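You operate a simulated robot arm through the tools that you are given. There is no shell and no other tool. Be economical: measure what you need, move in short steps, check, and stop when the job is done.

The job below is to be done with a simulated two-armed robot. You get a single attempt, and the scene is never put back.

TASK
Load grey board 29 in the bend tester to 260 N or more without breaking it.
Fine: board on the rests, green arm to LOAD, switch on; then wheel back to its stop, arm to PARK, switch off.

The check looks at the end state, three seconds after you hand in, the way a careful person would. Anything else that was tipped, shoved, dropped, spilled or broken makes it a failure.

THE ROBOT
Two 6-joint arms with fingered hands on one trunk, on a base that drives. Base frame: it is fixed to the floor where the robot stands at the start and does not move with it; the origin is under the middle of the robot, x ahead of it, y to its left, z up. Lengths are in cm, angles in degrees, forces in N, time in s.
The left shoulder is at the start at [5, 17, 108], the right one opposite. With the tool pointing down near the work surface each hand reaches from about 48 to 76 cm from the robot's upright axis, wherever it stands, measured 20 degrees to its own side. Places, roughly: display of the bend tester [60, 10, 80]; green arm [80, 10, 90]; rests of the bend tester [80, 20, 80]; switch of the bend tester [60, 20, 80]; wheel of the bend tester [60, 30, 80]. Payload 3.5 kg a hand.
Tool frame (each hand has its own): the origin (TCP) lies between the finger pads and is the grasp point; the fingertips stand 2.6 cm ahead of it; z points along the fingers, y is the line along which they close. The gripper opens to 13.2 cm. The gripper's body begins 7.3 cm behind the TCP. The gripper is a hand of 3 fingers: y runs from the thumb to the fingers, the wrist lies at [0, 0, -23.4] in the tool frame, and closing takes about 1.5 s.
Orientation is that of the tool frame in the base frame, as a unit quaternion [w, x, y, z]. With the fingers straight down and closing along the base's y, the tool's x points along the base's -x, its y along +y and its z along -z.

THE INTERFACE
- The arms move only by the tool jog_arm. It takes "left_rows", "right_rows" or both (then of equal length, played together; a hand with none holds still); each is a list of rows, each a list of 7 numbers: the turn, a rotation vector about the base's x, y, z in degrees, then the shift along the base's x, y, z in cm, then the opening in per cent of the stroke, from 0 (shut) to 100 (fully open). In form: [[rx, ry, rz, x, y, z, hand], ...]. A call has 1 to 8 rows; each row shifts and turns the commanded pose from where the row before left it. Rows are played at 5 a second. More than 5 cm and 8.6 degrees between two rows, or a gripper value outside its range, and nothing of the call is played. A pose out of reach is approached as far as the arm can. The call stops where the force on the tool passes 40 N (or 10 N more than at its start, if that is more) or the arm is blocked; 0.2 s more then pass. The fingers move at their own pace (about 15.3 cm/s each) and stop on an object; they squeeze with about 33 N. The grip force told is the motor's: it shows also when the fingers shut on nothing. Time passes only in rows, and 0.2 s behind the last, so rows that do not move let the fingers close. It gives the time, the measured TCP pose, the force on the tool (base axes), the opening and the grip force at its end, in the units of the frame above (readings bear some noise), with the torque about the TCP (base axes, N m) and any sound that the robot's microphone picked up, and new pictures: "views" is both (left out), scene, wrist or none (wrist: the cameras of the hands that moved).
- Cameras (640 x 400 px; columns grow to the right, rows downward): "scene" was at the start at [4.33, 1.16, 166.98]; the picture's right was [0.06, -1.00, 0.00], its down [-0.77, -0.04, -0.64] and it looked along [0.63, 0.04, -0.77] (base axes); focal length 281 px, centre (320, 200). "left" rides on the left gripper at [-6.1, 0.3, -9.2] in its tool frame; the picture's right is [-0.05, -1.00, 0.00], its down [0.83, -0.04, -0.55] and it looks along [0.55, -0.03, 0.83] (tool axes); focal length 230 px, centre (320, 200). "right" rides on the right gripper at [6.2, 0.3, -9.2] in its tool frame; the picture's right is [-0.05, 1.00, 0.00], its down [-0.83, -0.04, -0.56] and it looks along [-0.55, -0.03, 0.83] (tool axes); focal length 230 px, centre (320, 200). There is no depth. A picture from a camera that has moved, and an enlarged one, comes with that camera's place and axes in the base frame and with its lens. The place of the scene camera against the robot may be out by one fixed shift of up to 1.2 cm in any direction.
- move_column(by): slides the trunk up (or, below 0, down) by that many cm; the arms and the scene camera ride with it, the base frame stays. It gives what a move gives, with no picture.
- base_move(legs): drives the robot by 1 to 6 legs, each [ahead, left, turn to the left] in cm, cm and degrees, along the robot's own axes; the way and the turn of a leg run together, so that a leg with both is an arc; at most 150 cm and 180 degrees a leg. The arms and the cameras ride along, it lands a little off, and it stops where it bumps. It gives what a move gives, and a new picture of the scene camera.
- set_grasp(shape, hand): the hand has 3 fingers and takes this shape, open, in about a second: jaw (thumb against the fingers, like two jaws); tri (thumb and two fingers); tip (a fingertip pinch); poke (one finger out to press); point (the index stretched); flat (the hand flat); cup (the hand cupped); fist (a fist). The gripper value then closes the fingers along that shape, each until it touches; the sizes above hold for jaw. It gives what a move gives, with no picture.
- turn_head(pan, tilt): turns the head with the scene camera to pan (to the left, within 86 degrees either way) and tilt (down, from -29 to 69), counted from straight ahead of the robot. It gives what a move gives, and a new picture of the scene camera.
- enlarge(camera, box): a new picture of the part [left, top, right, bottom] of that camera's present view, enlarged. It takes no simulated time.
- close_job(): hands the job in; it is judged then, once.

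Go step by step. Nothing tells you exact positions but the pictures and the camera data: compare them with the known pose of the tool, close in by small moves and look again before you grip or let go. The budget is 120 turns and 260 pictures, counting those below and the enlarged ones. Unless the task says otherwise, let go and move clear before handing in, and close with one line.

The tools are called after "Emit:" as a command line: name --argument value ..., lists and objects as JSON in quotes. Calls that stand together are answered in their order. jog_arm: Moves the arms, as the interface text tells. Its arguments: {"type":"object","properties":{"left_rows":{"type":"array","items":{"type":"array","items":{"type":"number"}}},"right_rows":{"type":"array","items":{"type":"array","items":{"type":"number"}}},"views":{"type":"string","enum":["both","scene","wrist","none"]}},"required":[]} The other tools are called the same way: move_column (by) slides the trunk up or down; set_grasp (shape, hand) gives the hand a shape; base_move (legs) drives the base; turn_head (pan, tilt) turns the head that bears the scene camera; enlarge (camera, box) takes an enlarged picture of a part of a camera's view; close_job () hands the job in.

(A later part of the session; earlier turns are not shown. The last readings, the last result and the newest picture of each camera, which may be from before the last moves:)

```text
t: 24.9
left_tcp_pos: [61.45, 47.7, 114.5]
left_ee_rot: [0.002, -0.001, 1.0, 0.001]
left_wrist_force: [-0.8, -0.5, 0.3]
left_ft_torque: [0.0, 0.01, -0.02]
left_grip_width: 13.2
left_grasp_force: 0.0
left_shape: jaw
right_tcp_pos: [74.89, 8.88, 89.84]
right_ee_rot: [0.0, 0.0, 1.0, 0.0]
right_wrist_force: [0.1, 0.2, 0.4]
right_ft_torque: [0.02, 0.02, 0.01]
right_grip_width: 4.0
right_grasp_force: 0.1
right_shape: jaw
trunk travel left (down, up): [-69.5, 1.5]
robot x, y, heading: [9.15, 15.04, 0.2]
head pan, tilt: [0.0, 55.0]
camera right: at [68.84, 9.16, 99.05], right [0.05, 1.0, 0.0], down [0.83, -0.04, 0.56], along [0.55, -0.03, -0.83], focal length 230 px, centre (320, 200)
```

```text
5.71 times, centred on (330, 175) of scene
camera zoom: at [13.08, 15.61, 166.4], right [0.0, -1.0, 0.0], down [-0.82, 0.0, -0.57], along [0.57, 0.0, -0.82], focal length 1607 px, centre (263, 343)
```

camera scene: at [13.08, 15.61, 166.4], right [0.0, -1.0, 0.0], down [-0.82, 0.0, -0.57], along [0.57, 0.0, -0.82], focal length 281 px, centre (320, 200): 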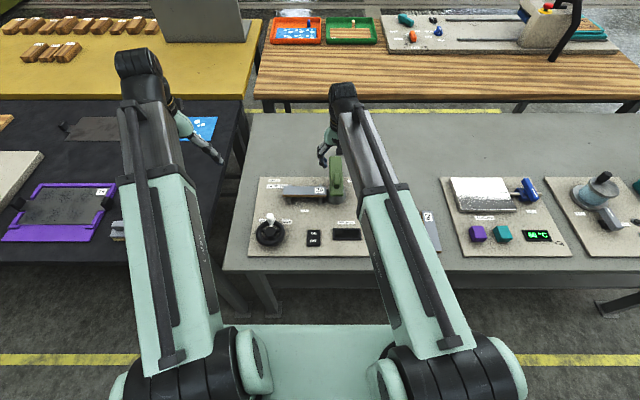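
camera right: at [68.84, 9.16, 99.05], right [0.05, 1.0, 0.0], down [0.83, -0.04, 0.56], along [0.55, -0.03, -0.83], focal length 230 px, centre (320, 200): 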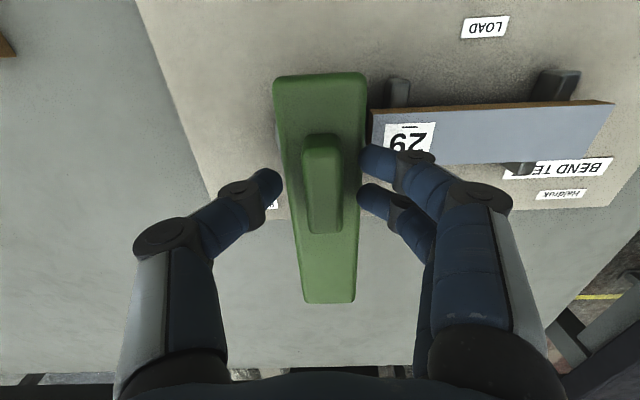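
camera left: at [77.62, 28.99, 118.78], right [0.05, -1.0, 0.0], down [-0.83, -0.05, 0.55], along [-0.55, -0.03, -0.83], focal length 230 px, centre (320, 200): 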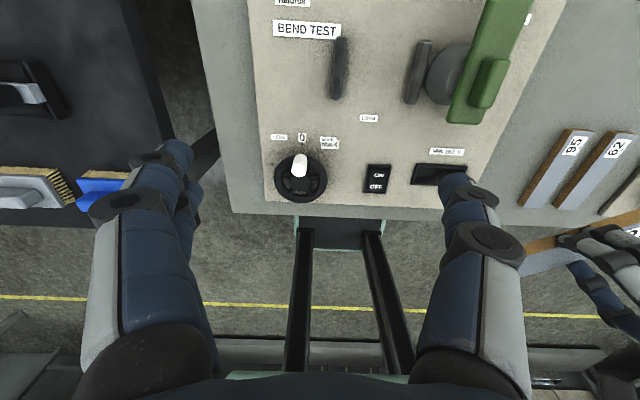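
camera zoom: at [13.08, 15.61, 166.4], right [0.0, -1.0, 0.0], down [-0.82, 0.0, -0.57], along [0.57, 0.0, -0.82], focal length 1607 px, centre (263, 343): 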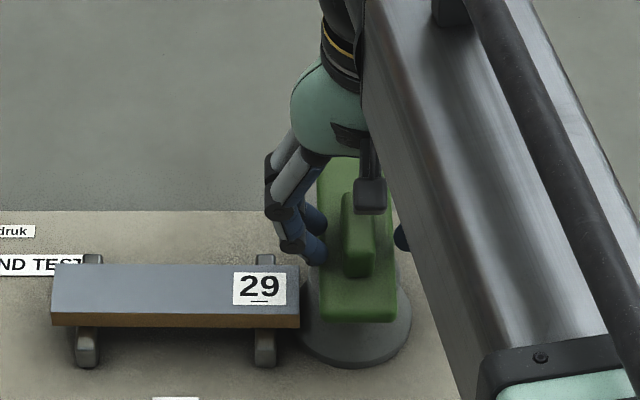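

Emit:
jog_arm --right_rows '[[0, 0, 0, 0, 0, -0.5, 30], [0, 0, 0, 0, 0, -0.4, 30], [0, 0, 0, 0, 0, -0.3, 30], [0, 0, 0, 0, 0, 0, 30]]' --views "wrist"

```text
t: 25.9
left_tcp_pos: [61.31, 47.92, 114.55]
left_ee_rot: [0.002, -0.001, 1.0, 0.001]
left_wrist_force: [-0.3, 0.1, 0.0]
left_ft_torque: [0.03, 0.02, 0.02]
left_grip_width: 13.2
left_grasp_force: 0.1
left_shape: jaw
right_tcp_pos: [74.94, 9.14, 89.34]
right_ee_rot: [0.005, -0.001, 1.0, 0.002]
right_wrist_force: [-8.0, 3.4, 25.8]
right_ft_torque: [0.51, 0.24, 0.0]
right_grip_width: 3.52
right_grasp_force: 33.1
right_shape: jaw
trunk travel left (down, up): [-69.5, 1.5]
robot x, y, heading: [9.07, 14.86, 0.1]
head pan, tilt: [0.0, 55.0]
stopped in row 4 (right hand): the force on the tool passed its limit (the readings are from after the stop); the commanded pose is now the measured one
camera right: at [68.74, 9.38, 98.47], right [0.05, 1.0, 0.0], down [0.83, -0.04, 0.56], along [0.56, -0.02, -0.83], focal length 230 px, centre (320, 200)
```

right: 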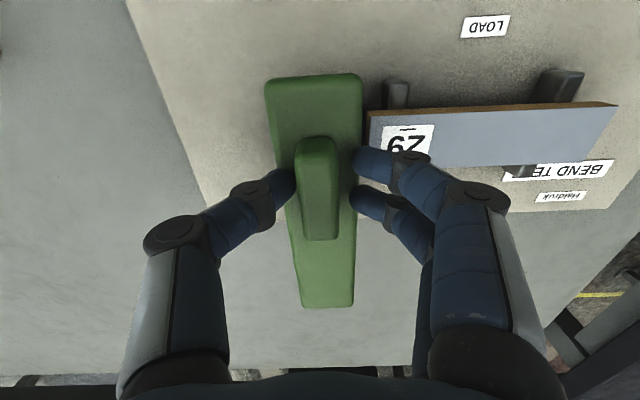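

The fingertips touched the arm's top beside the handle. I raise 0.4 cm and close on the handle.

Emit:
jog_arm --right_rows '[[0, 0, 0, 0, -0.2, 0.4, 30], [0, 0, 0, 0, 0, 0, 0], [0, 0, 0, 0, 0, 0, 0], [0, 0, 0, 0, 0, 0, 0], [0, 0, 0, 0, 0, 0, 0], [0, 0, 0, 0, 0, 0, 0]]' --views "wrist"

```text
t: 27.3
left_tcp_pos: [61.33, 47.95, 114.46]
left_ee_rot: [0.003, -0.001, 1.0, 0.001]
left_wrist_force: [0.3, 0.1, 0.2]
left_ft_torque: [-0.01, -0.02, -0.02]
left_grip_width: 13.2
left_grasp_force: 0.2
left_shape: jaw
right_tcp_pos: [74.99, 8.89, 89.46]
right_ee_rot: [0.003, -0.001, 1.0, 0.001]
right_wrist_force: [-13.8, 12.4, 7.6]
right_ft_torque: [0.92, 0.4, 0.33]
right_grip_width: 3.26
right_grasp_force: 33.4
right_shape: jaw
trunk travel left (down, up): [-69.5, 1.5]
robot x, y, heading: [9.23, 15.26, -0.2]
head pan, tilt: [0.0, 55.0]
camera right: at [68.79, 9.16, 98.61], right [0.05, 1.0, 0.0], down [0.83, -0.04, 0.56], along [0.56, -0.03, -0.83], focal length 230 px, centre (320, 200)
```

right: 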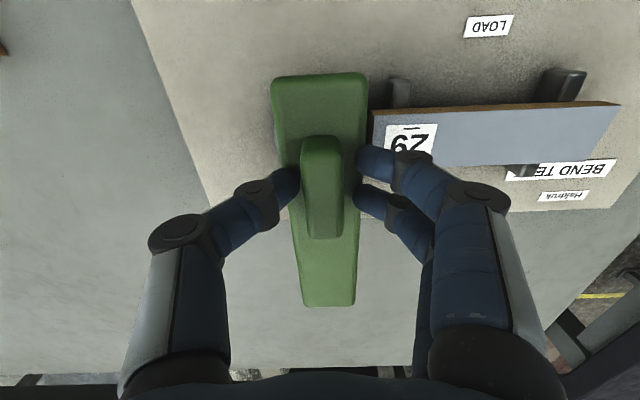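

Emit:
jog_arm --right_rows '[[0, 0, 4, 0, 0, 0.2, 0], [0, 0, 5, 0, 0, 0, 0], [0, 0, 6, 0, 0, 0, 0], [0, 0, 0, 0, 0, 0, 0]]' --views "wrist"

```text
t: 28.3
left_tcp_pos: [61.42, 47.78, 114.52]
left_ee_rot: [0.002, 0.001, 1.0, 0.002]
left_wrist_force: [-0.1, -0.2, -1.0]
left_ft_torque: [0.01, -0.01, 0.01]
left_grip_width: 13.17
left_grasp_force: 0.0
left_shape: jaw
right_tcp_pos: [74.97, 8.76, 89.57]
right_ee_rot: [0.002, -0.132, 0.991, 0.001]
right_wrist_force: [-12.2, 4.9, -9.6]
right_ft_torque: [0.26, 0.44, 0.03]
right_grip_width: 3.13
right_grasp_force: 32.8
right_shape: jaw
trunk travel left (down, up): [-69.5, 1.5]
robot x, y, heading: [9.0, 15.07, 0.2]
head pan, tilt: [0.0, 55.0]
camera right: at [69.06, 7.41, 98.72], right [-0.21, 0.98, 0.0], down [0.81, 0.17, 0.56], along [0.55, 0.12, -0.83], focal length 230 px, centre (320, 200)
```

right: 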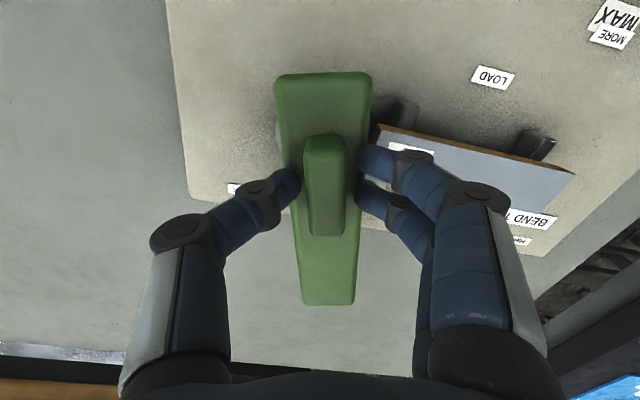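

The arm turns with the hand. Continuing the twist toward LOAD.

Emit:
jog_arm --right_rows '[[0, 0, 6, 0, 0.1, 0, 0], [0, 0, 6, 0, 0, 0, 0], [0, 0, 6, 0, 0, 0, 0], [0, 0, 6, 0, 0, 0, 0], [0, 0, 6, 0, 0, 0, 0], [0, 0, 0, 0, 0, 0, 0]]' --views "wrist"

```text
t: 29.7
left_tcp_pos: [61.34, 47.84, 114.41]
left_ee_rot: [0.002, -0.001, 1.0, 0.003]
left_wrist_force: [0.5, 1.0, -0.7]
left_ft_torque: [0.01, 0.0, -0.01]
left_grip_width: 13.16
left_grasp_force: 0.0
left_shape: jaw
right_tcp_pos: [75.19, 8.83, 89.61]
right_ee_rot: [0.001, -0.384, 0.923, 0.002]
right_wrist_force: [-4.0, -3.2, -10.5]
right_ft_torque: [-0.23, 0.04, 0.03]
right_grip_width: 3.04
right_grasp_force: 32.9
right_shape: jaw
trunk travel left (down, up): [-69.5, 1.5]
robot x, y, heading: [9.19, 14.8, -0.1]
head pan, tilt: [0.0, 55.0]
camera right: at [70.62, 4.63, 98.73], right [-0.67, 0.74, 0.0], down [0.62, 0.56, 0.56], along [0.41, 0.38, -0.83], focal length 230 px, centre (320, 200)
```

right: 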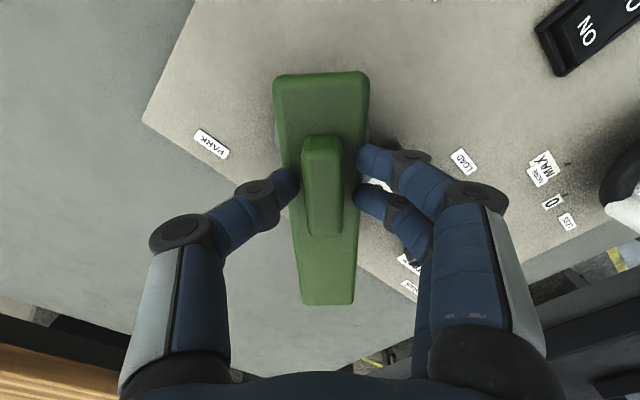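

Emit:
jog_arm --right_rows '[[0, 0, 6, 0, 0, 0, 0], [0, 0, 6, 0, 0, 0, 0], [0, 0, 6, 0, 0, 0, 0], [0, 0, 6, 0, 0, 0, 0], [0, 0, 6, 0, 0, 0, 0], [0, 0, 6, 0, 0, 0, 0], [0, 0, 4, 0, 0, 0, 0], [0, 0, 0, 0, 0, 0, 0]]'

```text
t: 31.5
left_tcp_pos: [61.39, 47.82, 114.47]
left_ee_rot: [0.002, 0.0, 1.0, 0.002]
left_wrist_force: [0.5, 0.1, -0.4]
left_ft_torque: [-0.01, -0.01, -0.01]
left_grip_width: 13.15
left_grasp_force: 0.1
left_shape: jaw
right_tcp_pos: [75.1, 8.9, 89.49]
right_ee_rot: [0.002, -0.676, 0.737, 0.003]
right_wrist_force: [3.2, 3.1, -5.0]
right_ft_torque: [0.04, -0.39, 0.02]
right_grip_width: 3.05
right_grasp_force: 33.2
right_shape: jaw
trunk travel left (down, up): [-69.5, 1.5]
robot x, y, heading: [9.43, 15.05, 0.1]
head pan, tilt: [0.0, 55.0]
camera scene: at [13.17, 15.66, 166.4], right [0.0, -1.0, 0.0], down [-0.82, 0.0, -0.57], along [0.57, 0.0, -0.82], focal length 281 px, centre (320, 200)
camera right: at [74.38, 2.76, 98.73], right [-0.99, 0.14, 0.0], down [0.11, 0.82, 0.56], along [0.07, 0.56, -0.83], focal length 230 px, centre (320, 200)
```

scene: 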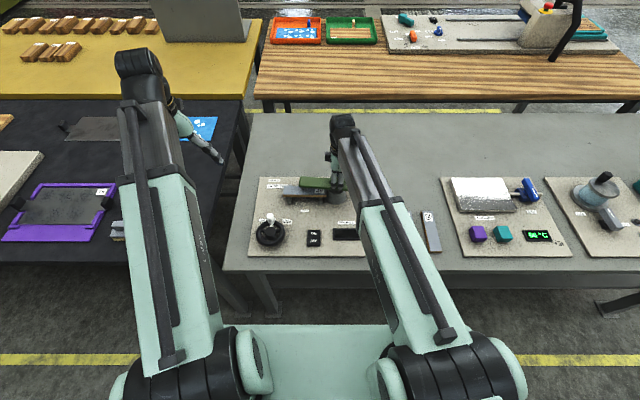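
right: 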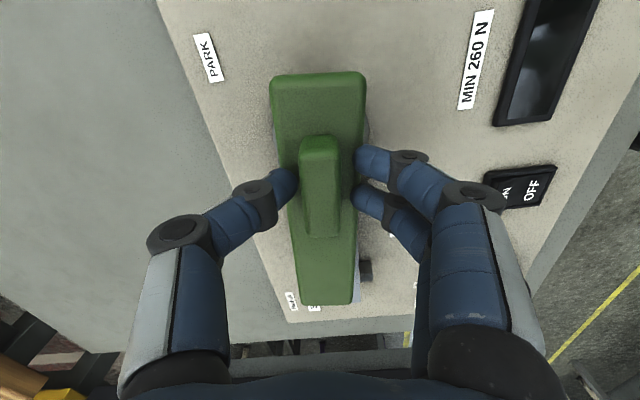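

At about 85° and no stop felt yet. A few more degrees.

Emit:
jog_arm --right_rows '[[0, 0, 3, 0, 0, 0, 0], [0, 0, 2, 0, 0, 0, 0], [0, 0, 0, 0, 0, 0, 0]]' --views "wrist"

Emit:
enlarge --camera "scene" --box '[265, 155, 365, 225]'

```text
t: 32.3
left_tcp_pos: [61.46, 47.84, 114.42]
left_ee_rot: [0.001, -0.001, 1.0, 0.002]
left_wrist_force: [-0.4, -0.1, -0.3]
left_ft_torque: [0.04, 0.02, 0.0]
left_grip_width: 13.19
left_grasp_force: 0.1
left_shape: jaw
right_tcp_pos: [75.17, 8.94, 89.62]
right_ee_rot: [-0.002, 0.708, -0.706, -0.002]
right_wrist_force: [2.6, 5.7, -1.6]
right_ft_torque: [0.2, -0.36, 0.02]
right_grip_width: 3.07
right_grasp_force: 33.1
right_shape: jaw
trunk travel left (down, up): [-69.5, 1.5]
robot x, y, heading: [8.99, 14.72, 0.3]
head pan, tilt: [0.0, 55.0]
camera right: at [74.93, 2.72, 98.73], right [-1.0, 0.05, 0.0], down [0.04, 0.83, 0.56], along [0.03, 0.56, -0.83], focal length 230 px, centre (320, 200)
```

right: 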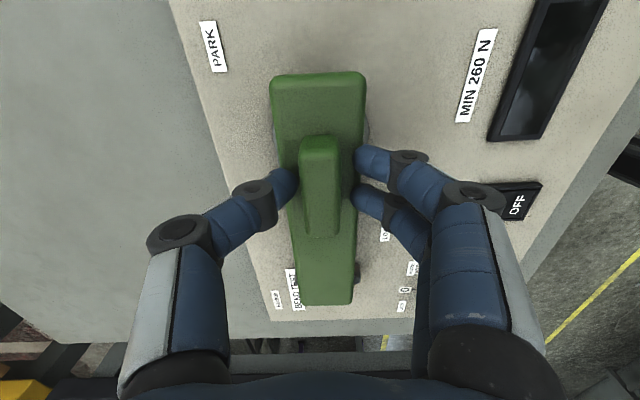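

```text
5.71 times, centred on (315, 190) of scene
camera zoom: at [13.13, 15.69, 166.4], right [0.0, -1.0, 0.0], down [-0.82, 0.0, -0.57], along [0.57, 0.0, -0.82], focal length 1607 px, centre (349, 257)
```

zoom: 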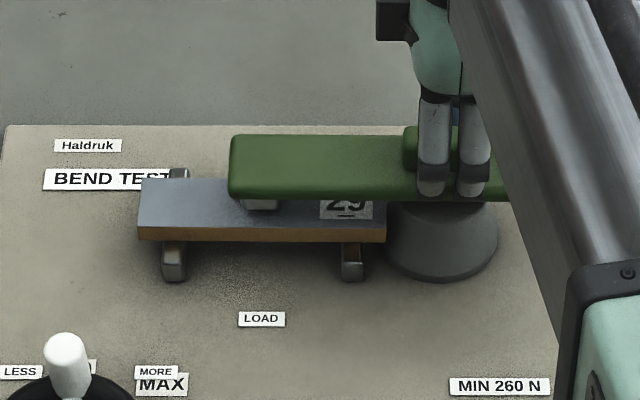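

Emit:
jog_arm --right_rows '[[0, 0, 2, 0, 0, 0, 0], [0, 0, 2, 0, 0, 0, 0], [0, 0, 0, 0, 0, 0, 0]]' --views "wrist"

Emit:
enlarge --camera "scene" --box '[265, 155, 365, 225]'

```text
t: 33.1
left_tcp_pos: [61.46, 47.7, 114.34]
left_ee_rot: [0.001, 0.0, 1.0, 0.002]
left_wrist_force: [-0.4, 0.7, -0.2]
left_ft_torque: [-0.02, -0.03, -0.01]
left_grip_width: 13.18
left_grasp_force: 0.0
left_shape: jaw
right_tcp_pos: [74.89, 9.27, 89.54]
right_ee_rot: [0.002, 0.728, -0.686, 0.0]
right_wrist_force: [5.2, -22.3, 2.7]
right_ft_torque: [-0.61, -0.1, -0.41]
right_grip_width: 3.1
right_grasp_force: 33.3
right_shape: jaw
right hand out of reach, approached as far as the arm can: row 2
trunk travel left (down, up): [-69.5, 1.5]
robot x, y, heading: [9.23, 14.85, 0.1]
head pan, tilt: [0.0, 55.0]
camera right: at [75.11, 3.25, 98.77], right [-1.0, -0.01, 0.0], down [-0.01, 0.83, 0.55], along [-0.01, 0.55, -0.83], focal length 230 px, centre (320, 200)
```

right: 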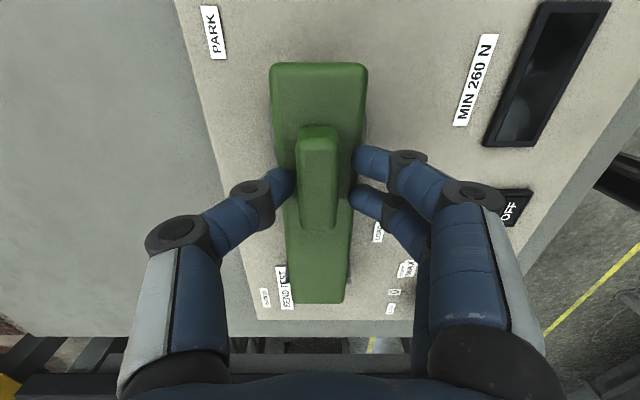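

```text
5.71 times, centred on (315, 190) of scene
camera zoom: at [13.13, 15.39, 166.4], right [0.0, -1.0, 0.0], down [-0.82, 0.0, -0.57], along [0.57, 0.0, -0.82], focal length 1607 px, centre (349, 257)
```

zoom: 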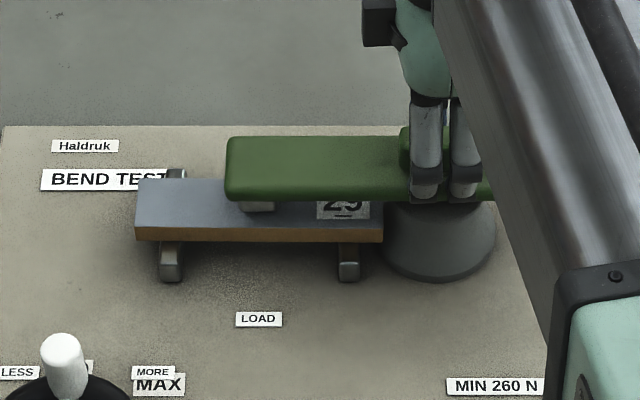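

The arm seems to be on its stop at LOAD (the handle resists now), with the nose over the middle of the board. I unwind the wrist slightly, let go and lift clear.

Emit:
jog_arm --right_rows '[[0, 0, -2.5, 0.15, -0.3, 0, 0], [0, 0, 0, 0, 0, 0, 30], [0, 0, 0, 0, 0, 0, 30], [0, 0, 0, 0, 0, 0, 30], [0, 0, 0, 0, 0, 4, 30], [0, 0, 0, 0, 0, 4.5, 30], [0, 0, 0, 0, -4, 4, 30], [0, 0, 0, 0, -4, 0, 30]]' --views "wrist"

Emit:
enlarge --camera "scene" --box '[245, 145, 385, 255]'

Emit:
enlarge --camera "right" --box '[200, 100, 500, 320]'

```text
refused: row 7 steps farther than a row can; nothing moved
```

```text
3.64 times, centred on (315, 200) of scene
camera zoom: at [13.13, 15.39, 166.4], right [0.0, -1.0, 0.0], down [-0.82, 0.0, -0.57], along [0.57, 0.0, -0.82], focal length 1023 px, centre (338, 200)
```

zoom: 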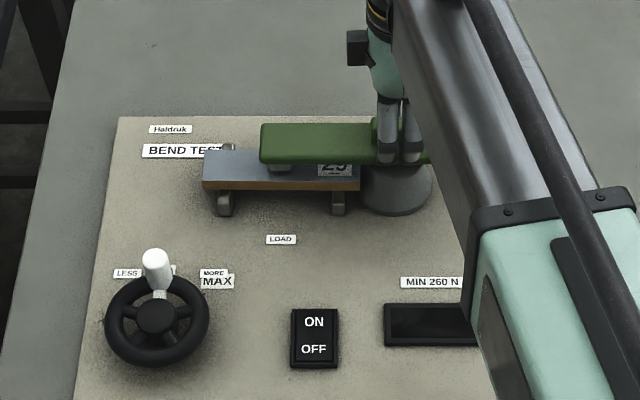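

```text
1.82 times, centred on (350, 210) of right
camera zoom: at [75.11, 3.25, 98.77], right [-1.0, -0.01, 0.0], down [-0.01, 0.83, 0.55], along [-0.01, 0.55, -0.83], focal length 418 px, centre (266, 182)
```

zoom: 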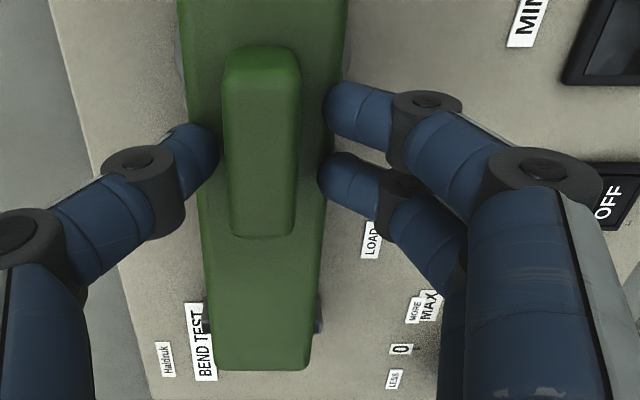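

Emit:
jog_arm --right_rows '[[0, 0, -2.5, 0.15, -0.3, 0, 0], [0, 0, 0, 0, 0, 0, 30], [0, 0, 0, 0, 0, 0, 30], [0, 0, 0, 0, 0, 0, 30], [0, 0, 0, 0, 0, 4, 30], [0, 0, 0, 0, 0, 4.5, 30], [0, 0, 0, 0, -3, 3, 30], [0, 0, 0, 0, -4, 1, 30]]' --views "wrist"

Emit:
enlarge --camera "right" --box '[150, 0, 640, 320]'

Emit:
enlarge --camera "scene" --box '[245, 145, 385, 265]'

```text
t: 34.9
left_tcp_pos: [61.56, 47.89, 114.53]
left_ee_rot: [0.001, 0.0, 1.0, 0.002]
left_wrist_force: [0.7, -0.8, 0.5]
left_ft_torque: [0.02, 0.0, -0.05]
left_grip_width: 13.19
left_grasp_force: 0.0
left_shape: jaw
right_tcp_pos: [74.87, 6.08, 102.0]
right_ee_rot: [0.001, 0.708, -0.706, 0.0]
right_wrist_force: [0.6, 0.0, 1.0]
right_ft_torque: [-0.02, 0.03, -0.03]
right_grip_width: 3.96
right_grasp_force: 0.0
right_shape: jaw
right hand out of reach, approached as far as the arm can: row 7, 8
trunk travel left (down, up): [-69.5, 1.5]
robot x, y, heading: [9.34, 15.03, 0.1]
head pan, tilt: [0.0, 55.0]
camera right: at [74.47, -0.18, 111.17], right [-1.0, 0.05, 0.0], down [0.04, 0.83, 0.55], along [0.03, 0.55, -0.83], focal length 230 px, centre (320, 200)
```

right: 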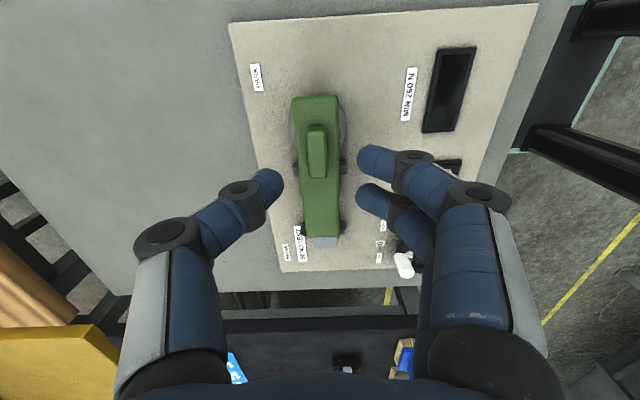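

```text
1.25 times, centred on (395, 160) of right
camera zoom: at [74.47, -0.18, 111.17], right [-1.0, 0.05, 0.0], down [0.04, 0.83, 0.55], along [0.03, 0.55, -0.83], focal length 288 px, centre (226, 250)
```

zoom: 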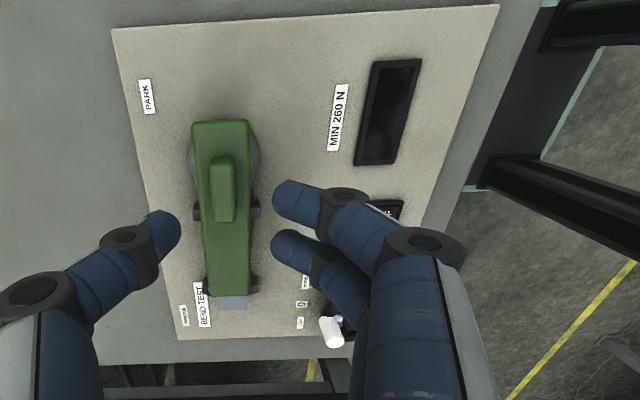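

```text
3.33 times, centred on (315, 205) of scene
camera zoom: at [13.09, 15.6, 166.4], right [0.0, -1.0, 0.0], down [-0.82, 0.0, -0.57], along [0.57, 0.0, -0.82], focal length 938 px, centre (337, 183)
```

zoom: 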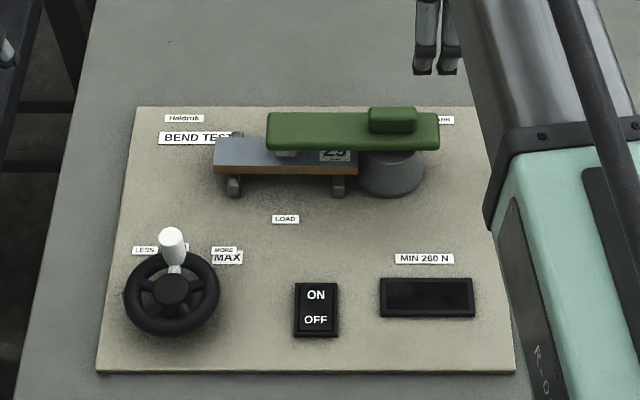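

The green arm is at LOAD, nose over the board's middle. Now the right hand backs off, and the left hand goes, shut, above the ON half of the switch (≈ 59, 17).

Emit:
jog_arm --right_rows '[[0, 0, -7, -1, -2.5, 0, 30], [0, 0, -7, -1, -2.5, 0, 30], [0, 0, -7, -1, -2.5, 0, 30], [0, 0, -7, -1, -2, 0, 30], [0, 0, -7, -1, -2, 0, 30], [0, 0, -7, -1, -2, 0, 30], [0, 0, 0, 0, 0, 0, 30], [0, 0, 0, 0, 0, 0, 30]]' --left_rows '[[0, 0, 0, 0, 0, 0, 0], [0, 0, 0, 0, 0, 0, 0], [0, 0, 0, 0, -5, 0, 0], [0, 0, 0, 0, -5, 0, 0], [0, 0, 0, -0.5, -4.8, 0, 0], [0, 0, 0, -0.5, -4.8, 0, 0], [0, 0, 0, -0.5, -4.8, 0, 0], [0, 0, 0, -0.7, -4.8, 0, 0]]' --views "none"

Emit:
jog_arm --left_rows '[[0, 0, 0, 0, -1.5, -4.5, 0], [0, 0, 0, 0, 0, -4.5, 0], [0, 0, 0, 0, 0, -4.5, 0], [0, 0, 0, 0, 0, -4, 0], [0, 0, 0, 0, 0, -4, 0], [0, 0, 0, 0, 0, 0, 0]]'

Emit:
enlarge --camera "scene" --box '[245, 145, 385, 265]'

```text
t: 36.7
left_tcp_pos: [59.24, 18.6, 114.59]
left_ee_rot: [0.002, -0.001, 1.0, 0.001]
left_wrist_force: [-0.7, 1.1, -0.4]
left_ft_torque: [-0.02, -0.01, 0.0]
left_grip_width: 0.0
left_grasp_force: 32.5
left_shape: jaw
right_tcp_pos: [68.61, -7.52, 102.01]
right_ee_rot: [0.002, -0.419, 0.908, 0.002]
right_wrist_force: [0.9, -0.3, -0.2]
right_ft_torque: [0.03, 0.01, -0.01]
right_grip_width: 3.93
right_grasp_force: 0.1
right_shape: jaw
trunk travel left (down, up): [-69.5, 1.5]
robot x, y, heading: [9.09, 14.74, 0.3]
head pan, tilt: [0.0, 55.0]
```

```text
t: 38.1
left_tcp_pos: [59.08, 17.22, 93.02]
left_ee_rot: [0.001, -0.001, 1.0, 0.002]
left_wrist_force: [-0.2, -0.3, -0.4]
left_ft_torque: [-0.01, 0.0, -0.01]
left_grip_width: 0.0
left_grasp_force: 33.0
left_shape: jaw
right_tcp_pos: [68.58, -7.53, 102.08]
right_ee_rot: [0.002, -0.42, 0.908, 0.002]
right_wrist_force: [0.6, 0.8, 0.7]
right_ft_torque: [0.0, -0.01, 0.01]
right_grip_width: 3.92
right_grasp_force: 0.0
right_shape: jaw
trunk travel left (down, up): [-69.5, 1.5]
robot x, y, heading: [9.17, 14.89, 0.1]
head pan, tilt: [0.0, 55.0]
camera scene: at [13.07, 15.62, 166.4], right [0.0, -1.0, 0.0], down [-0.82, 0.0, -0.57], along [0.57, 0.0, -0.82], focal length 281 px, centre (320, 200)
camera left: at [65.23, 17.43, 102.39], right [0.05, -1.0, 0.0], down [-0.83, -0.05, 0.55], along [-0.55, -0.03, -0.83], focal length 230 px, centre (320, 200)
```

scene: 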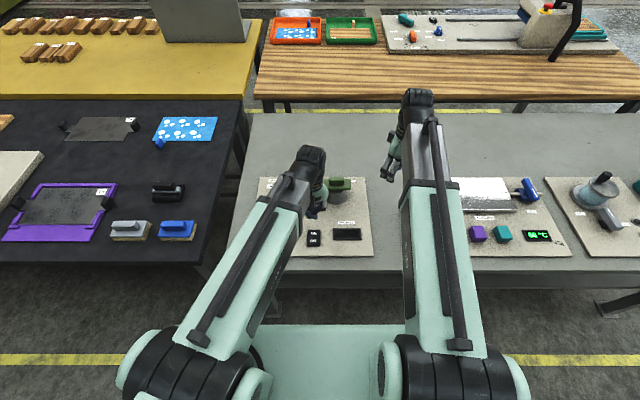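
left: 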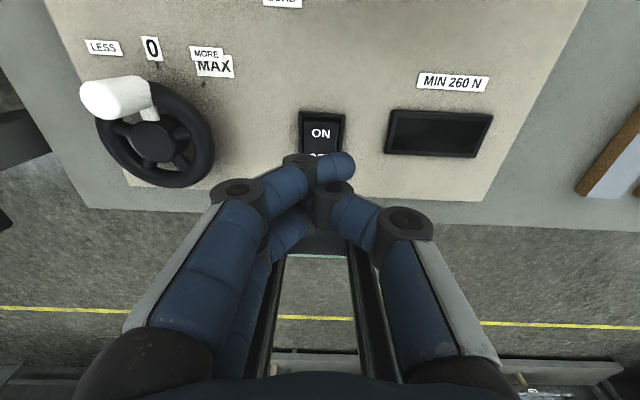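

```text
3.33 times, centred on (315, 205) of scene
camera zoom: at [13.07, 15.62, 166.4], right [0.0, -1.0, 0.0], down [-0.82, 0.0, -0.57], along [0.57, 0.0, -0.82], focal length 938 px, centre (337, 183)
```

zoom: 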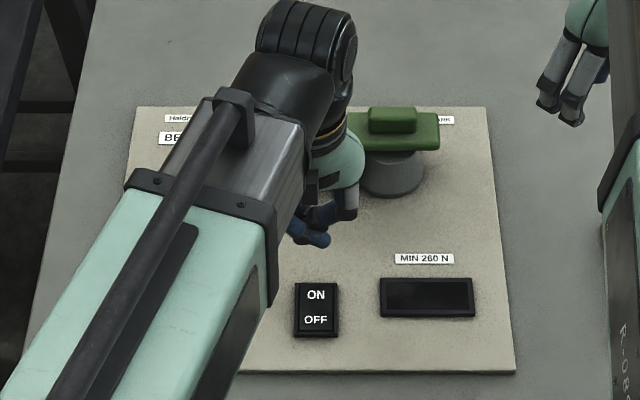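

Tip alignment is good. Descending onto the ON half.

Emit:
jog_arm --left_rows '[[0, 0, 0, 0.2, 0.5, -4, 0], [0, 0, 0, 0, 0, -3.5, 0], [0, 0, 0, 0, 0, -0.6, 0], [0, 0, 0, 0, 0, -0.5, 0], [0, 0, 0, 0, 0, 0, 0]]' --views "wrist"

Emit:
enlarge --camera "scene" --box '[280, 195, 380, 265]'

```text
t: 39.3
left_tcp_pos: [59.42, 17.7, 84.39]
left_ee_rot: [0.002, -0.001, 1.0, 0.001]
left_wrist_force: [-0.1, 0.8, 0.8]
left_ft_torque: [0.0, 0.02, -0.02]
left_grip_width: 0.0
left_grasp_force: 33.1
left_shape: jaw
right_tcp_pos: [68.59, -7.59, 102.03]
right_ee_rot: [0.002, -0.42, 0.908, 0.001]
right_wrist_force: [0.0, 0.2, -0.9]
right_ft_torque: [0.01, -0.03, -0.03]
right_grip_width: 3.95
right_grasp_force: 0.0
right_shape: jaw
trunk travel left (down, up): [-69.5, 1.5]
robot x, y, heading: [9.53, 14.93, 0.1]
head pan, tilt: [0.0, 55.0]
camera left: at [65.47, 17.89, 93.75], right [0.05, -1.0, 0.0], down [-0.83, -0.05, 0.55], along [-0.55, -0.03, -0.83], focal length 230 px, centre (320, 200)
```

left: 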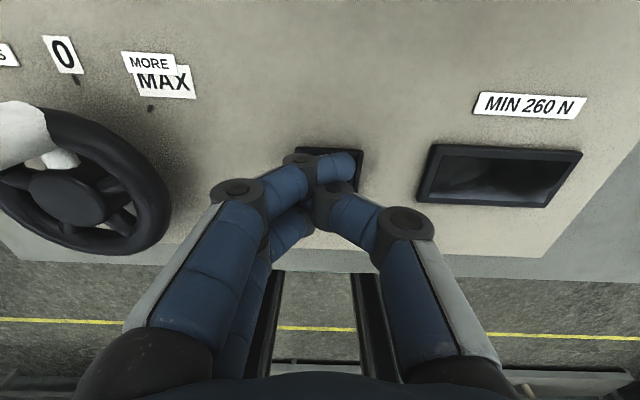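

```text
5.71 times, centred on (330, 230) of scene
camera zoom: at [13.08, 15.61, 166.4], right [0.0, -1.0, 0.0], down [-0.82, 0.0, -0.57], along [0.57, 0.0, -0.82], focal length 1607 px, centre (263, 29)
```

zoom: 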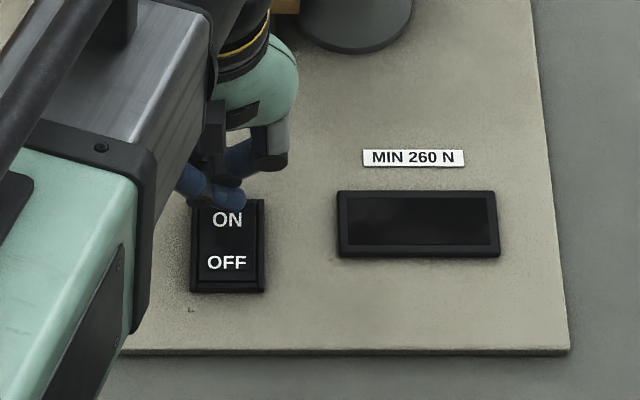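

Emit:
jog_arm --left_rows '[[0, 0, 0, -0.5, 0, -0.5, 0], [0, 0, 0, 0, 0, -0.4, 0], [0, 0, 0, 0, 0, -0.3, 0], [0, 0, 0, 0, 0, 0, 0]]' --views "none"

Emit:
enlarge --camera "scene" --box '[280, 195, 380, 265]'

```text
t: 40.3
left_tcp_pos: [58.9, 17.64, 83.24]
left_ee_rot: [0.002, -0.001, 1.0, 0.001]
left_wrist_force: [0.3, 0.4, 0.4]
left_ft_torque: [0.02, 0.05, -0.04]
left_grip_width: 0.0
left_grasp_force: 32.8
left_shape: jaw
right_tcp_pos: [68.63, -7.49, 102.09]
right_ee_rot: [0.002, -0.42, 0.908, 0.002]
right_wrist_force: [-0.3, 0.5, -0.1]
right_ft_torque: [-0.05, 0.01, 0.01]
right_grip_width: 3.93
right_grasp_force: 0.1
right_shape: jaw
trunk travel left (down, up): [-69.5, 1.5]
robot x, y, heading: [9.12, 15.32, -0.0]
head pan, tilt: [0.0, 55.0]
```

```text
5.71 times, centred on (330, 230) of scene
camera zoom: at [13.09, 15.61, 166.4], right [0.0, -1.0, 0.0], down [-0.82, 0.0, -0.57], along [0.57, 0.0, -0.82], focal length 1607 px, centre (263, 29)
```

zoom: 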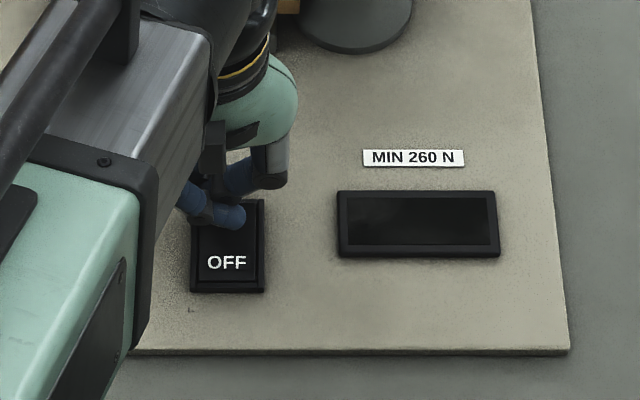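

Right over the ON half now. Pressing further in small steps.

Emit:
jog_arm --left_rows '[[0, 0, 0, 0, 0, -0.3, 0], [0, 0, 0, 0, 0, -0.3, 0], [0, 0, 0, 0, 0, -0.3, 0], [0, 0, 0, 0, 0, -0.3, 0], [0, 0, 0, 0, 0, -0.2, 0]]' --views "none"

Emit:
enlarge --camera "scene" --box '[280, 195, 380, 265]'

```text
t: 41.5
left_tcp_pos: [58.9, 17.46, 82.1]
left_ee_rot: [0.005, 0.0, 1.0, 0.001]
left_wrist_force: [5.3, -3.2, 36.3]
left_ft_torque: [-0.02, 0.21, -0.02]
left_grip_width: 0.0
left_grasp_force: 32.9
left_shape: jaw
right_tcp_pos: [68.52, -7.61, 102.11]
right_ee_rot: [0.003, -0.419, 0.908, 0.003]
right_wrist_force: [0.9, 0.2, -0.7]
right_ft_torque: [0.02, 0.01, 0.03]
right_grip_width: 3.94
right_grasp_force: 0.1
right_shape: jaw
trunk travel left (down, up): [-69.5, 1.5]
robot x, y, heading: [9.38, 15.02, 0.3]
head pan, tilt: [0.0, 55.0]
heard: click
```

```text
5.71 times, centred on (330, 230) of scene
camera zoom: at [12.88, 15.57, 166.46], right [0.0, -1.0, 0.0], down [-0.82, 0.0, -0.57], along [0.57, 0.0, -0.82], focal length 1607 px, centre (263, 29)
```

zoom: 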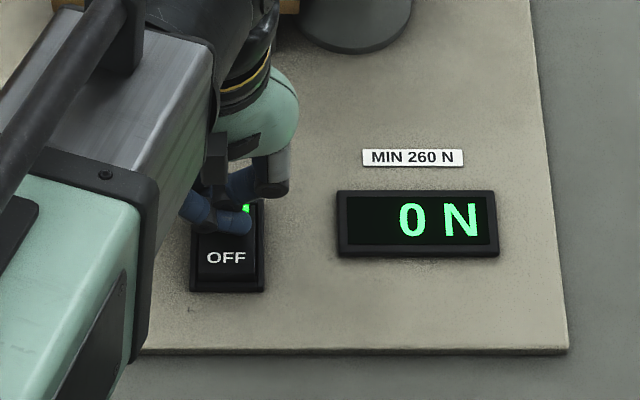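

Switch is on and the display shows 0 N. Now lift the left hand and go over the wheel's white handle to look at it.

Emit:
jog_arm --left_rows '[[0, 0, 0, 0, 0, 4.5, 0], [0, 0, 0, 0, 0, 4.5, 0], [0, 0, 0, 0, 0, 4.5, 0], [0, 0, 0, 0.5, 4, 2.5, 0], [0, 0, 0, 0.5, 4.5, 0, 40], [0, 0, 0, 0.8, 5, 0, 40], [0, 0, 0, 0, 0, 0, 40]]'

Emit:
enlarge --camera "left" --box '[200, 0, 500, 200]'

Emit:
enlarge --camera "scene" --box '[245, 185, 385, 265]'

```text
refused: row 6 steps farther than a row can; nothing moved
```

```text
2.00 times, centred on (350, 100) of left
camera zoom: at [64.98, 17.79, 91.41], right [0.05, -1.0, 0.0], down [-0.84, -0.04, 0.55], along [-0.55, -0.03, -0.84], focal length 460 px, centre (260, 400)
```

zoom: 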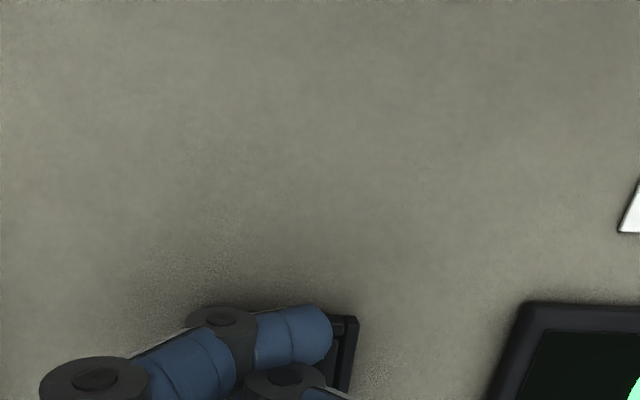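

```text
4.57 times, centred on (315, 225) of scene
camera zoom: at [12.88, 15.57, 166.46], right [0.0, -1.0, 0.0], down [-0.82, 0.0, -0.57], along [0.57, 0.0, -0.82], focal length 1286 px, centre (343, 86)
```

zoom: 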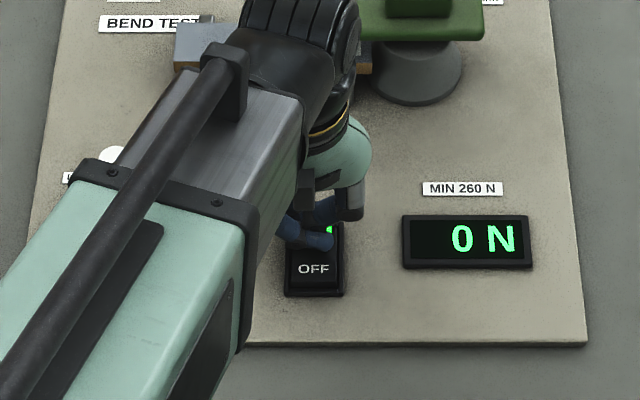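

Emit:
jog_arm --left_rows '[[0, 0, 0, 0, 0, 4.5, 0], [0, 0, 0, 0, 0, 4.5, 0], [0, 0, 0, 0, 0, 4.5, 0], [0, 0, 0, 0.5, 4, 2.5, 0], [0, 0, 0, 0.5, 4.5, 0, 40], [0, 0, 0, 0.8, 4.8, 0, 40], [0, 0, 0, 0, 0, 0, 40]]'

Emit:
enlarge --camera "left" --box '[200, 0, 500, 200]'

Emit:
enlarge --camera "scene" --box '[245, 185, 385, 265]'

```text
t: 43.1
left_tcp_pos: [60.53, 30.96, 97.68]
left_ee_rot: [0.002, 0.0, 1.0, 0.002]
left_wrist_force: [-0.3, -0.2, 0.1]
left_ft_torque: [-0.01, 0.02, -0.01]
left_grip_width: 5.23
left_grasp_force: 0.1
left_shape: jaw
right_tcp_pos: [68.58, -7.56, 101.94]
right_ee_rot: [0.002, -0.418, 0.908, 0.001]
right_wrist_force: [-0.5, 0.1, -0.7]
right_ft_torque: [0.02, -0.01, 0.01]
right_grip_width: 3.95
right_grasp_force: 0.0
right_shape: jaw
trunk travel left (down, up): [-69.5, 1.5]
robot x, y, heading: [9.17, 14.78, -0.1]
head pan, tilt: [0.0, 55.0]
camera scene: at [13.07, 15.56, 166.4], right [0.0, -1.0, 0.0], down [-0.82, 0.0, -0.57], along [0.57, 0.0, -0.82], focal length 281 px, centre (320, 200)
camera left: at [66.72, 31.24, 107.07], right [0.05, -1.0, 0.0], down [-0.83, -0.05, 0.55], along [-0.55, -0.03, -0.83], focal length 230 px, centre (320, 200)
```

scene: 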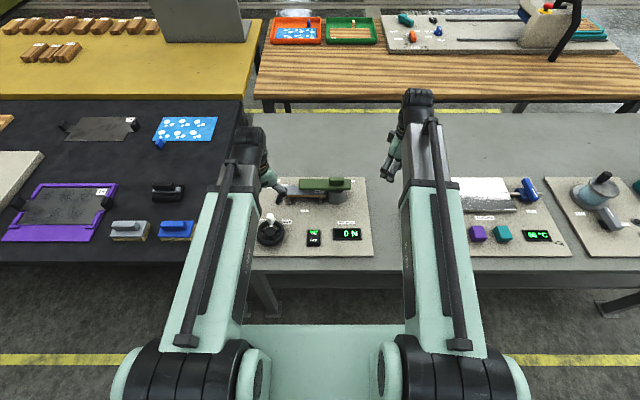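
left: 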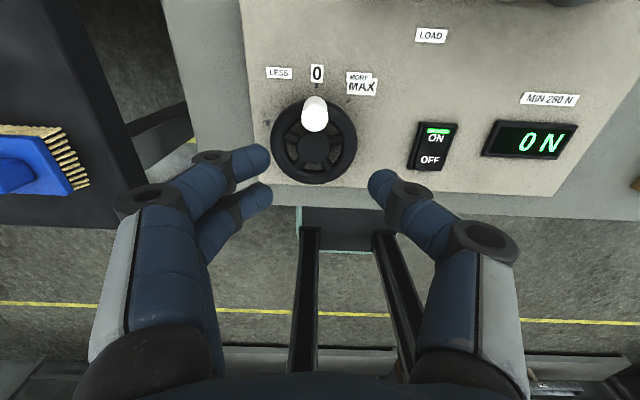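

```text
2.00 times, centred on (350, 100) of left
camera zoom: at [66.72, 31.24, 107.07], right [0.05, -1.0, 0.0], down [-0.83, -0.05, 0.55], along [-0.55, -0.03, -0.83], focal length 460 px, centre (260, 400)
```

zoom: 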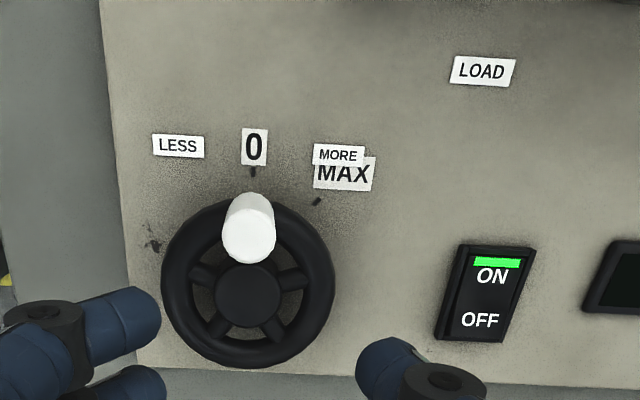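

```text
4.57 times, centred on (315, 225) of scene
camera zoom: at [13.07, 15.56, 166.4], right [0.0, -1.0, 0.0], down [-0.82, 0.0, -0.57], along [0.57, 0.0, -0.82], focal length 1286 px, centre (343, 86)
```

zoom: 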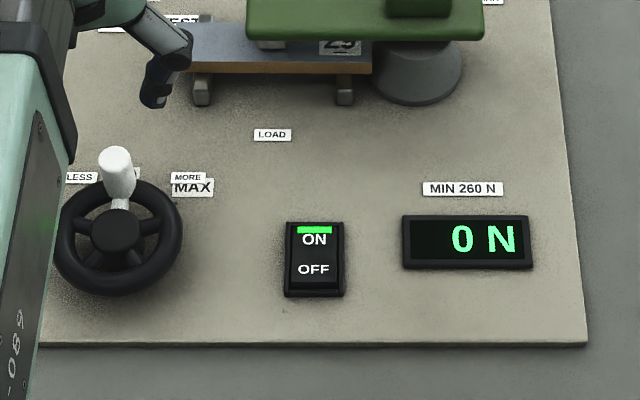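

The wheel hub is at about (57.9, 31.4) and the handle at about (61.9, 31.4), its top near z 88. MORE is clockwise. Descending over the handle.

Emit:
jog_arm --left_rows '[[0, 0, 0, 1.35, 0.45, -3, 40], [0, 0, 0, 0, 0, -3.5, 40], [0, 0, 0, 0, 0, -1.5, 40], [0, 0, 0, 0, 0, 0, 40]]'

Emit:
enlarge --camera "scene" --box '[235, 185, 305, 255]'

```text
t: 44.1
left_tcp_pos: [62.1, 31.36, 89.75]
left_ee_rot: [0.002, -0.001, 1.0, 0.001]
left_wrist_force: [-0.3, 0.9, 0.1]
left_ft_torque: [0.0, 0.03, -0.03]
left_grip_width: 5.23
left_grasp_force: 0.0
left_shape: jaw
right_tcp_pos: [68.69, -7.52, 102.02]
right_ee_rot: [0.001, -0.419, 0.908, 0.002]
right_wrist_force: [0.2, -0.3, -0.2]
right_ft_torque: [-0.02, -0.01, -0.02]
right_grip_width: 3.92
right_grasp_force: 0.1
right_shape: jaw
trunk travel left (down, up): [-69.5, 1.5]
robot x, y, heading: [9.28, 14.28, 0.2]
head pan, tilt: [0.0, 55.0]
camera scene: at [13.08, 15.62, 166.4], right [0.0, -1.0, 0.0], down [-0.82, 0.0, -0.57], along [0.57, 0.0, -0.82], focal length 281 px, centre (320, 200)
camera left: at [68.12, 31.71, 99.06], right [0.05, -1.0, 0.0], down [-0.83, -0.05, 0.55], along [-0.55, -0.03, -0.83], focal length 230 px, centre (320, 200)
```

scene: 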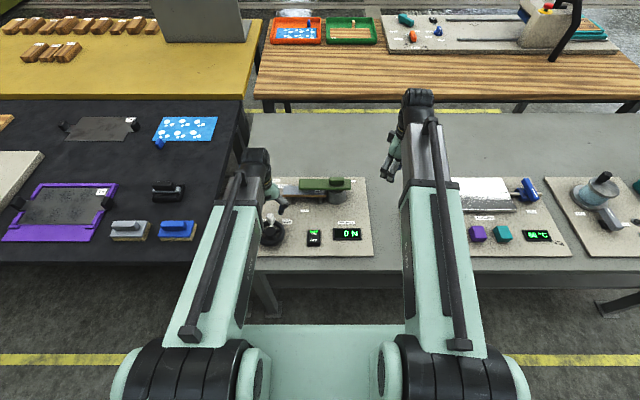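
left: 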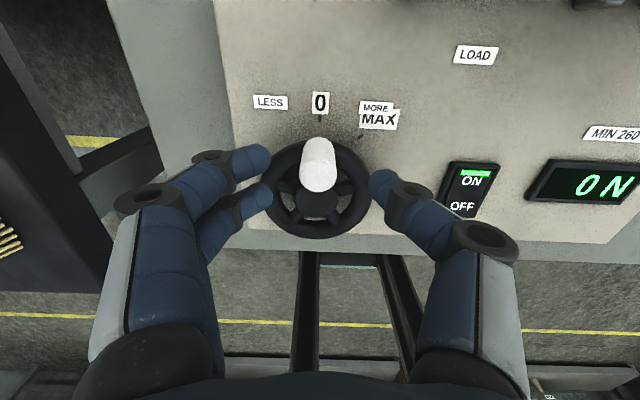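

```text
5.71 times, centred on (270, 220) of scene
camera zoom: at [13.08, 15.62, 166.4], right [0.0, -1.0, 0.0], down [-0.82, 0.0, -0.57], along [0.57, 0.0, -0.82], focal length 1607 px, centre (606, 86)
```

zoom: 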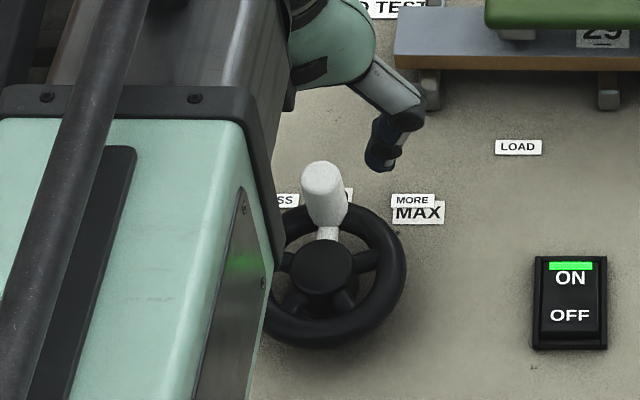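

Emit:
jog_arm --left_rows '[[0, 0, 0, -0.2, 0, -1.5, 40], [0, 0, 0, 0, 0, -1, 40], [0, 0, 0, 0, 0, 0, 40]]' --views "wrist"

Emit:
enlarge --camera "scene" --box '[235, 185, 305, 255]'

```text
t: 44.9
left_tcp_pos: [61.81, 31.43, 87.19]
left_ee_rot: [0.001, -0.001, 1.0, 0.002]
left_wrist_force: [0.0, -0.8, -0.1]
left_ft_torque: [0.04, 0.03, 0.02]
left_grip_width: 5.24
left_grasp_force: 0.1
left_shape: jaw
right_tcp_pos: [68.7, -7.55, 102.04]
right_ee_rot: [0.002, -0.419, 0.908, 0.002]
right_wrist_force: [0.1, 0.4, -0.1]
right_ft_torque: [0.02, 0.05, 0.05]
right_grip_width: 3.95
right_grasp_force: 0.1
right_shape: jaw
trunk travel left (down, up): [-69.5, 1.5]
robot x, y, heading: [9.53, 15.02, 0.1]
head pan, tilt: [0.0, 55.0]
camera left: at [67.95, 31.68, 96.6], right [0.05, -1.0, 0.0], down [-0.83, -0.05, 0.55], along [-0.55, -0.03, -0.83], focal length 230 px, centre (320, 200)
```

left: 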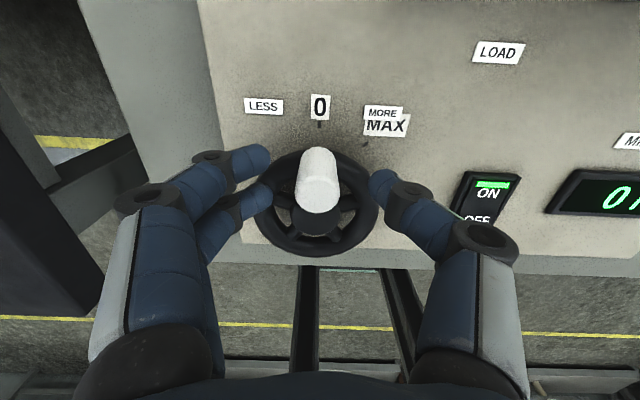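

```text
5.71 times, centred on (270, 220) of scene
camera zoom: at [13.08, 15.61, 166.4], right [0.0, -1.0, 0.0], down [-0.82, 0.0, -0.57], along [0.57, 0.0, -0.82], focal length 1607 px, centre (606, 86)
```

zoom: 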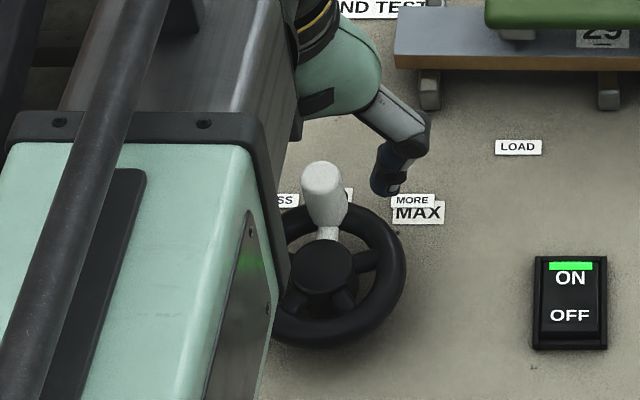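

The handle stands between the fingers. Closing on it.

Emit:
jog_arm --left_rows '[[0, 0, 0, 0, 0, 0, 0], [0, 0, 0, 0, 0, 0, 0], [0, 0, 0, 0, 0, 0, 0], [0, 0, 0, 0, 0, 0, 0], [0, 0, 0, 0, 0, 0, 0]]' --views "wrist"

Emit:
enlarge --camera "scene" --box '[235, 185, 375, 265]'

```text
t: 46.1
left_tcp_pos: [61.94, 31.47, 87.33]
left_ee_rot: [0.002, -0.001, 1.0, 0.002]
left_wrist_force: [2.0, -0.4, -4.0]
left_ft_torque: [0.04, -0.06, 0.02]
left_grip_width: 1.29
left_grasp_force: 32.8
left_shape: jaw
right_tcp_pos: [68.76, -7.52, 102.06]
right_ee_rot: [0.002, -0.419, 0.908, 0.002]
right_wrist_force: [0.3, -0.2, -1.0]
right_ft_torque: [0.0, 0.01, 0.03]
right_grip_width: 3.96
right_grasp_force: 0.1
right_shape: jaw
trunk travel left (down, up): [-69.5, 1.5]
robot x, y, heading: [9.17, 14.99, 0.3]
head pan, tilt: [0.0, 55.0]
camera left: at [67.98, 31.68, 96.57], right [0.05, -1.0, 0.0], down [-0.83, -0.05, 0.55], along [-0.55, -0.03, -0.83], focal length 230 px, centre (320, 200)
```

left: 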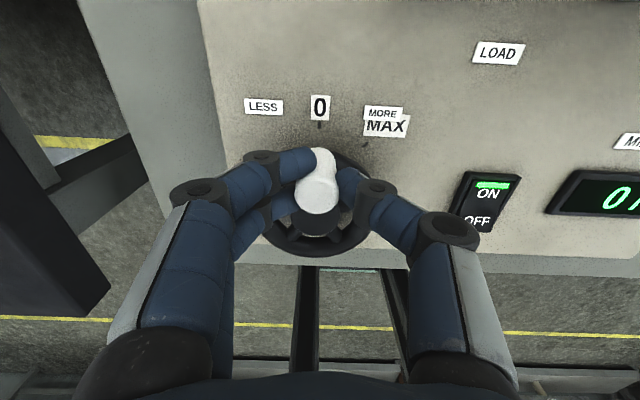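

```text
4.57 times, centred on (305, 225) of scene
camera zoom: at [13.14, 15.61, 166.4], right [0.0, -1.0, 0.0], down [-0.82, 0.0, -0.57], along [0.57, 0.0, -0.82], focal length 1286 px, centre (389, 86)
```

zoom: 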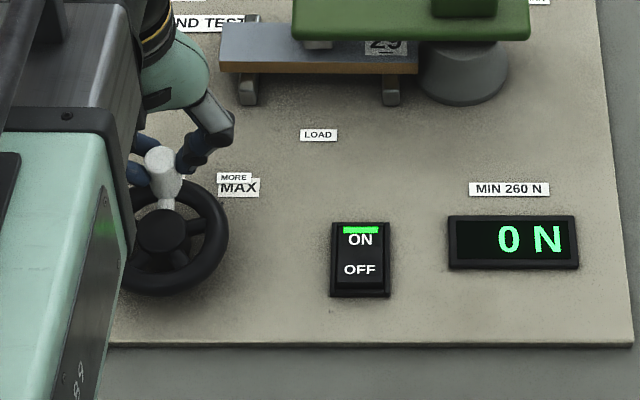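

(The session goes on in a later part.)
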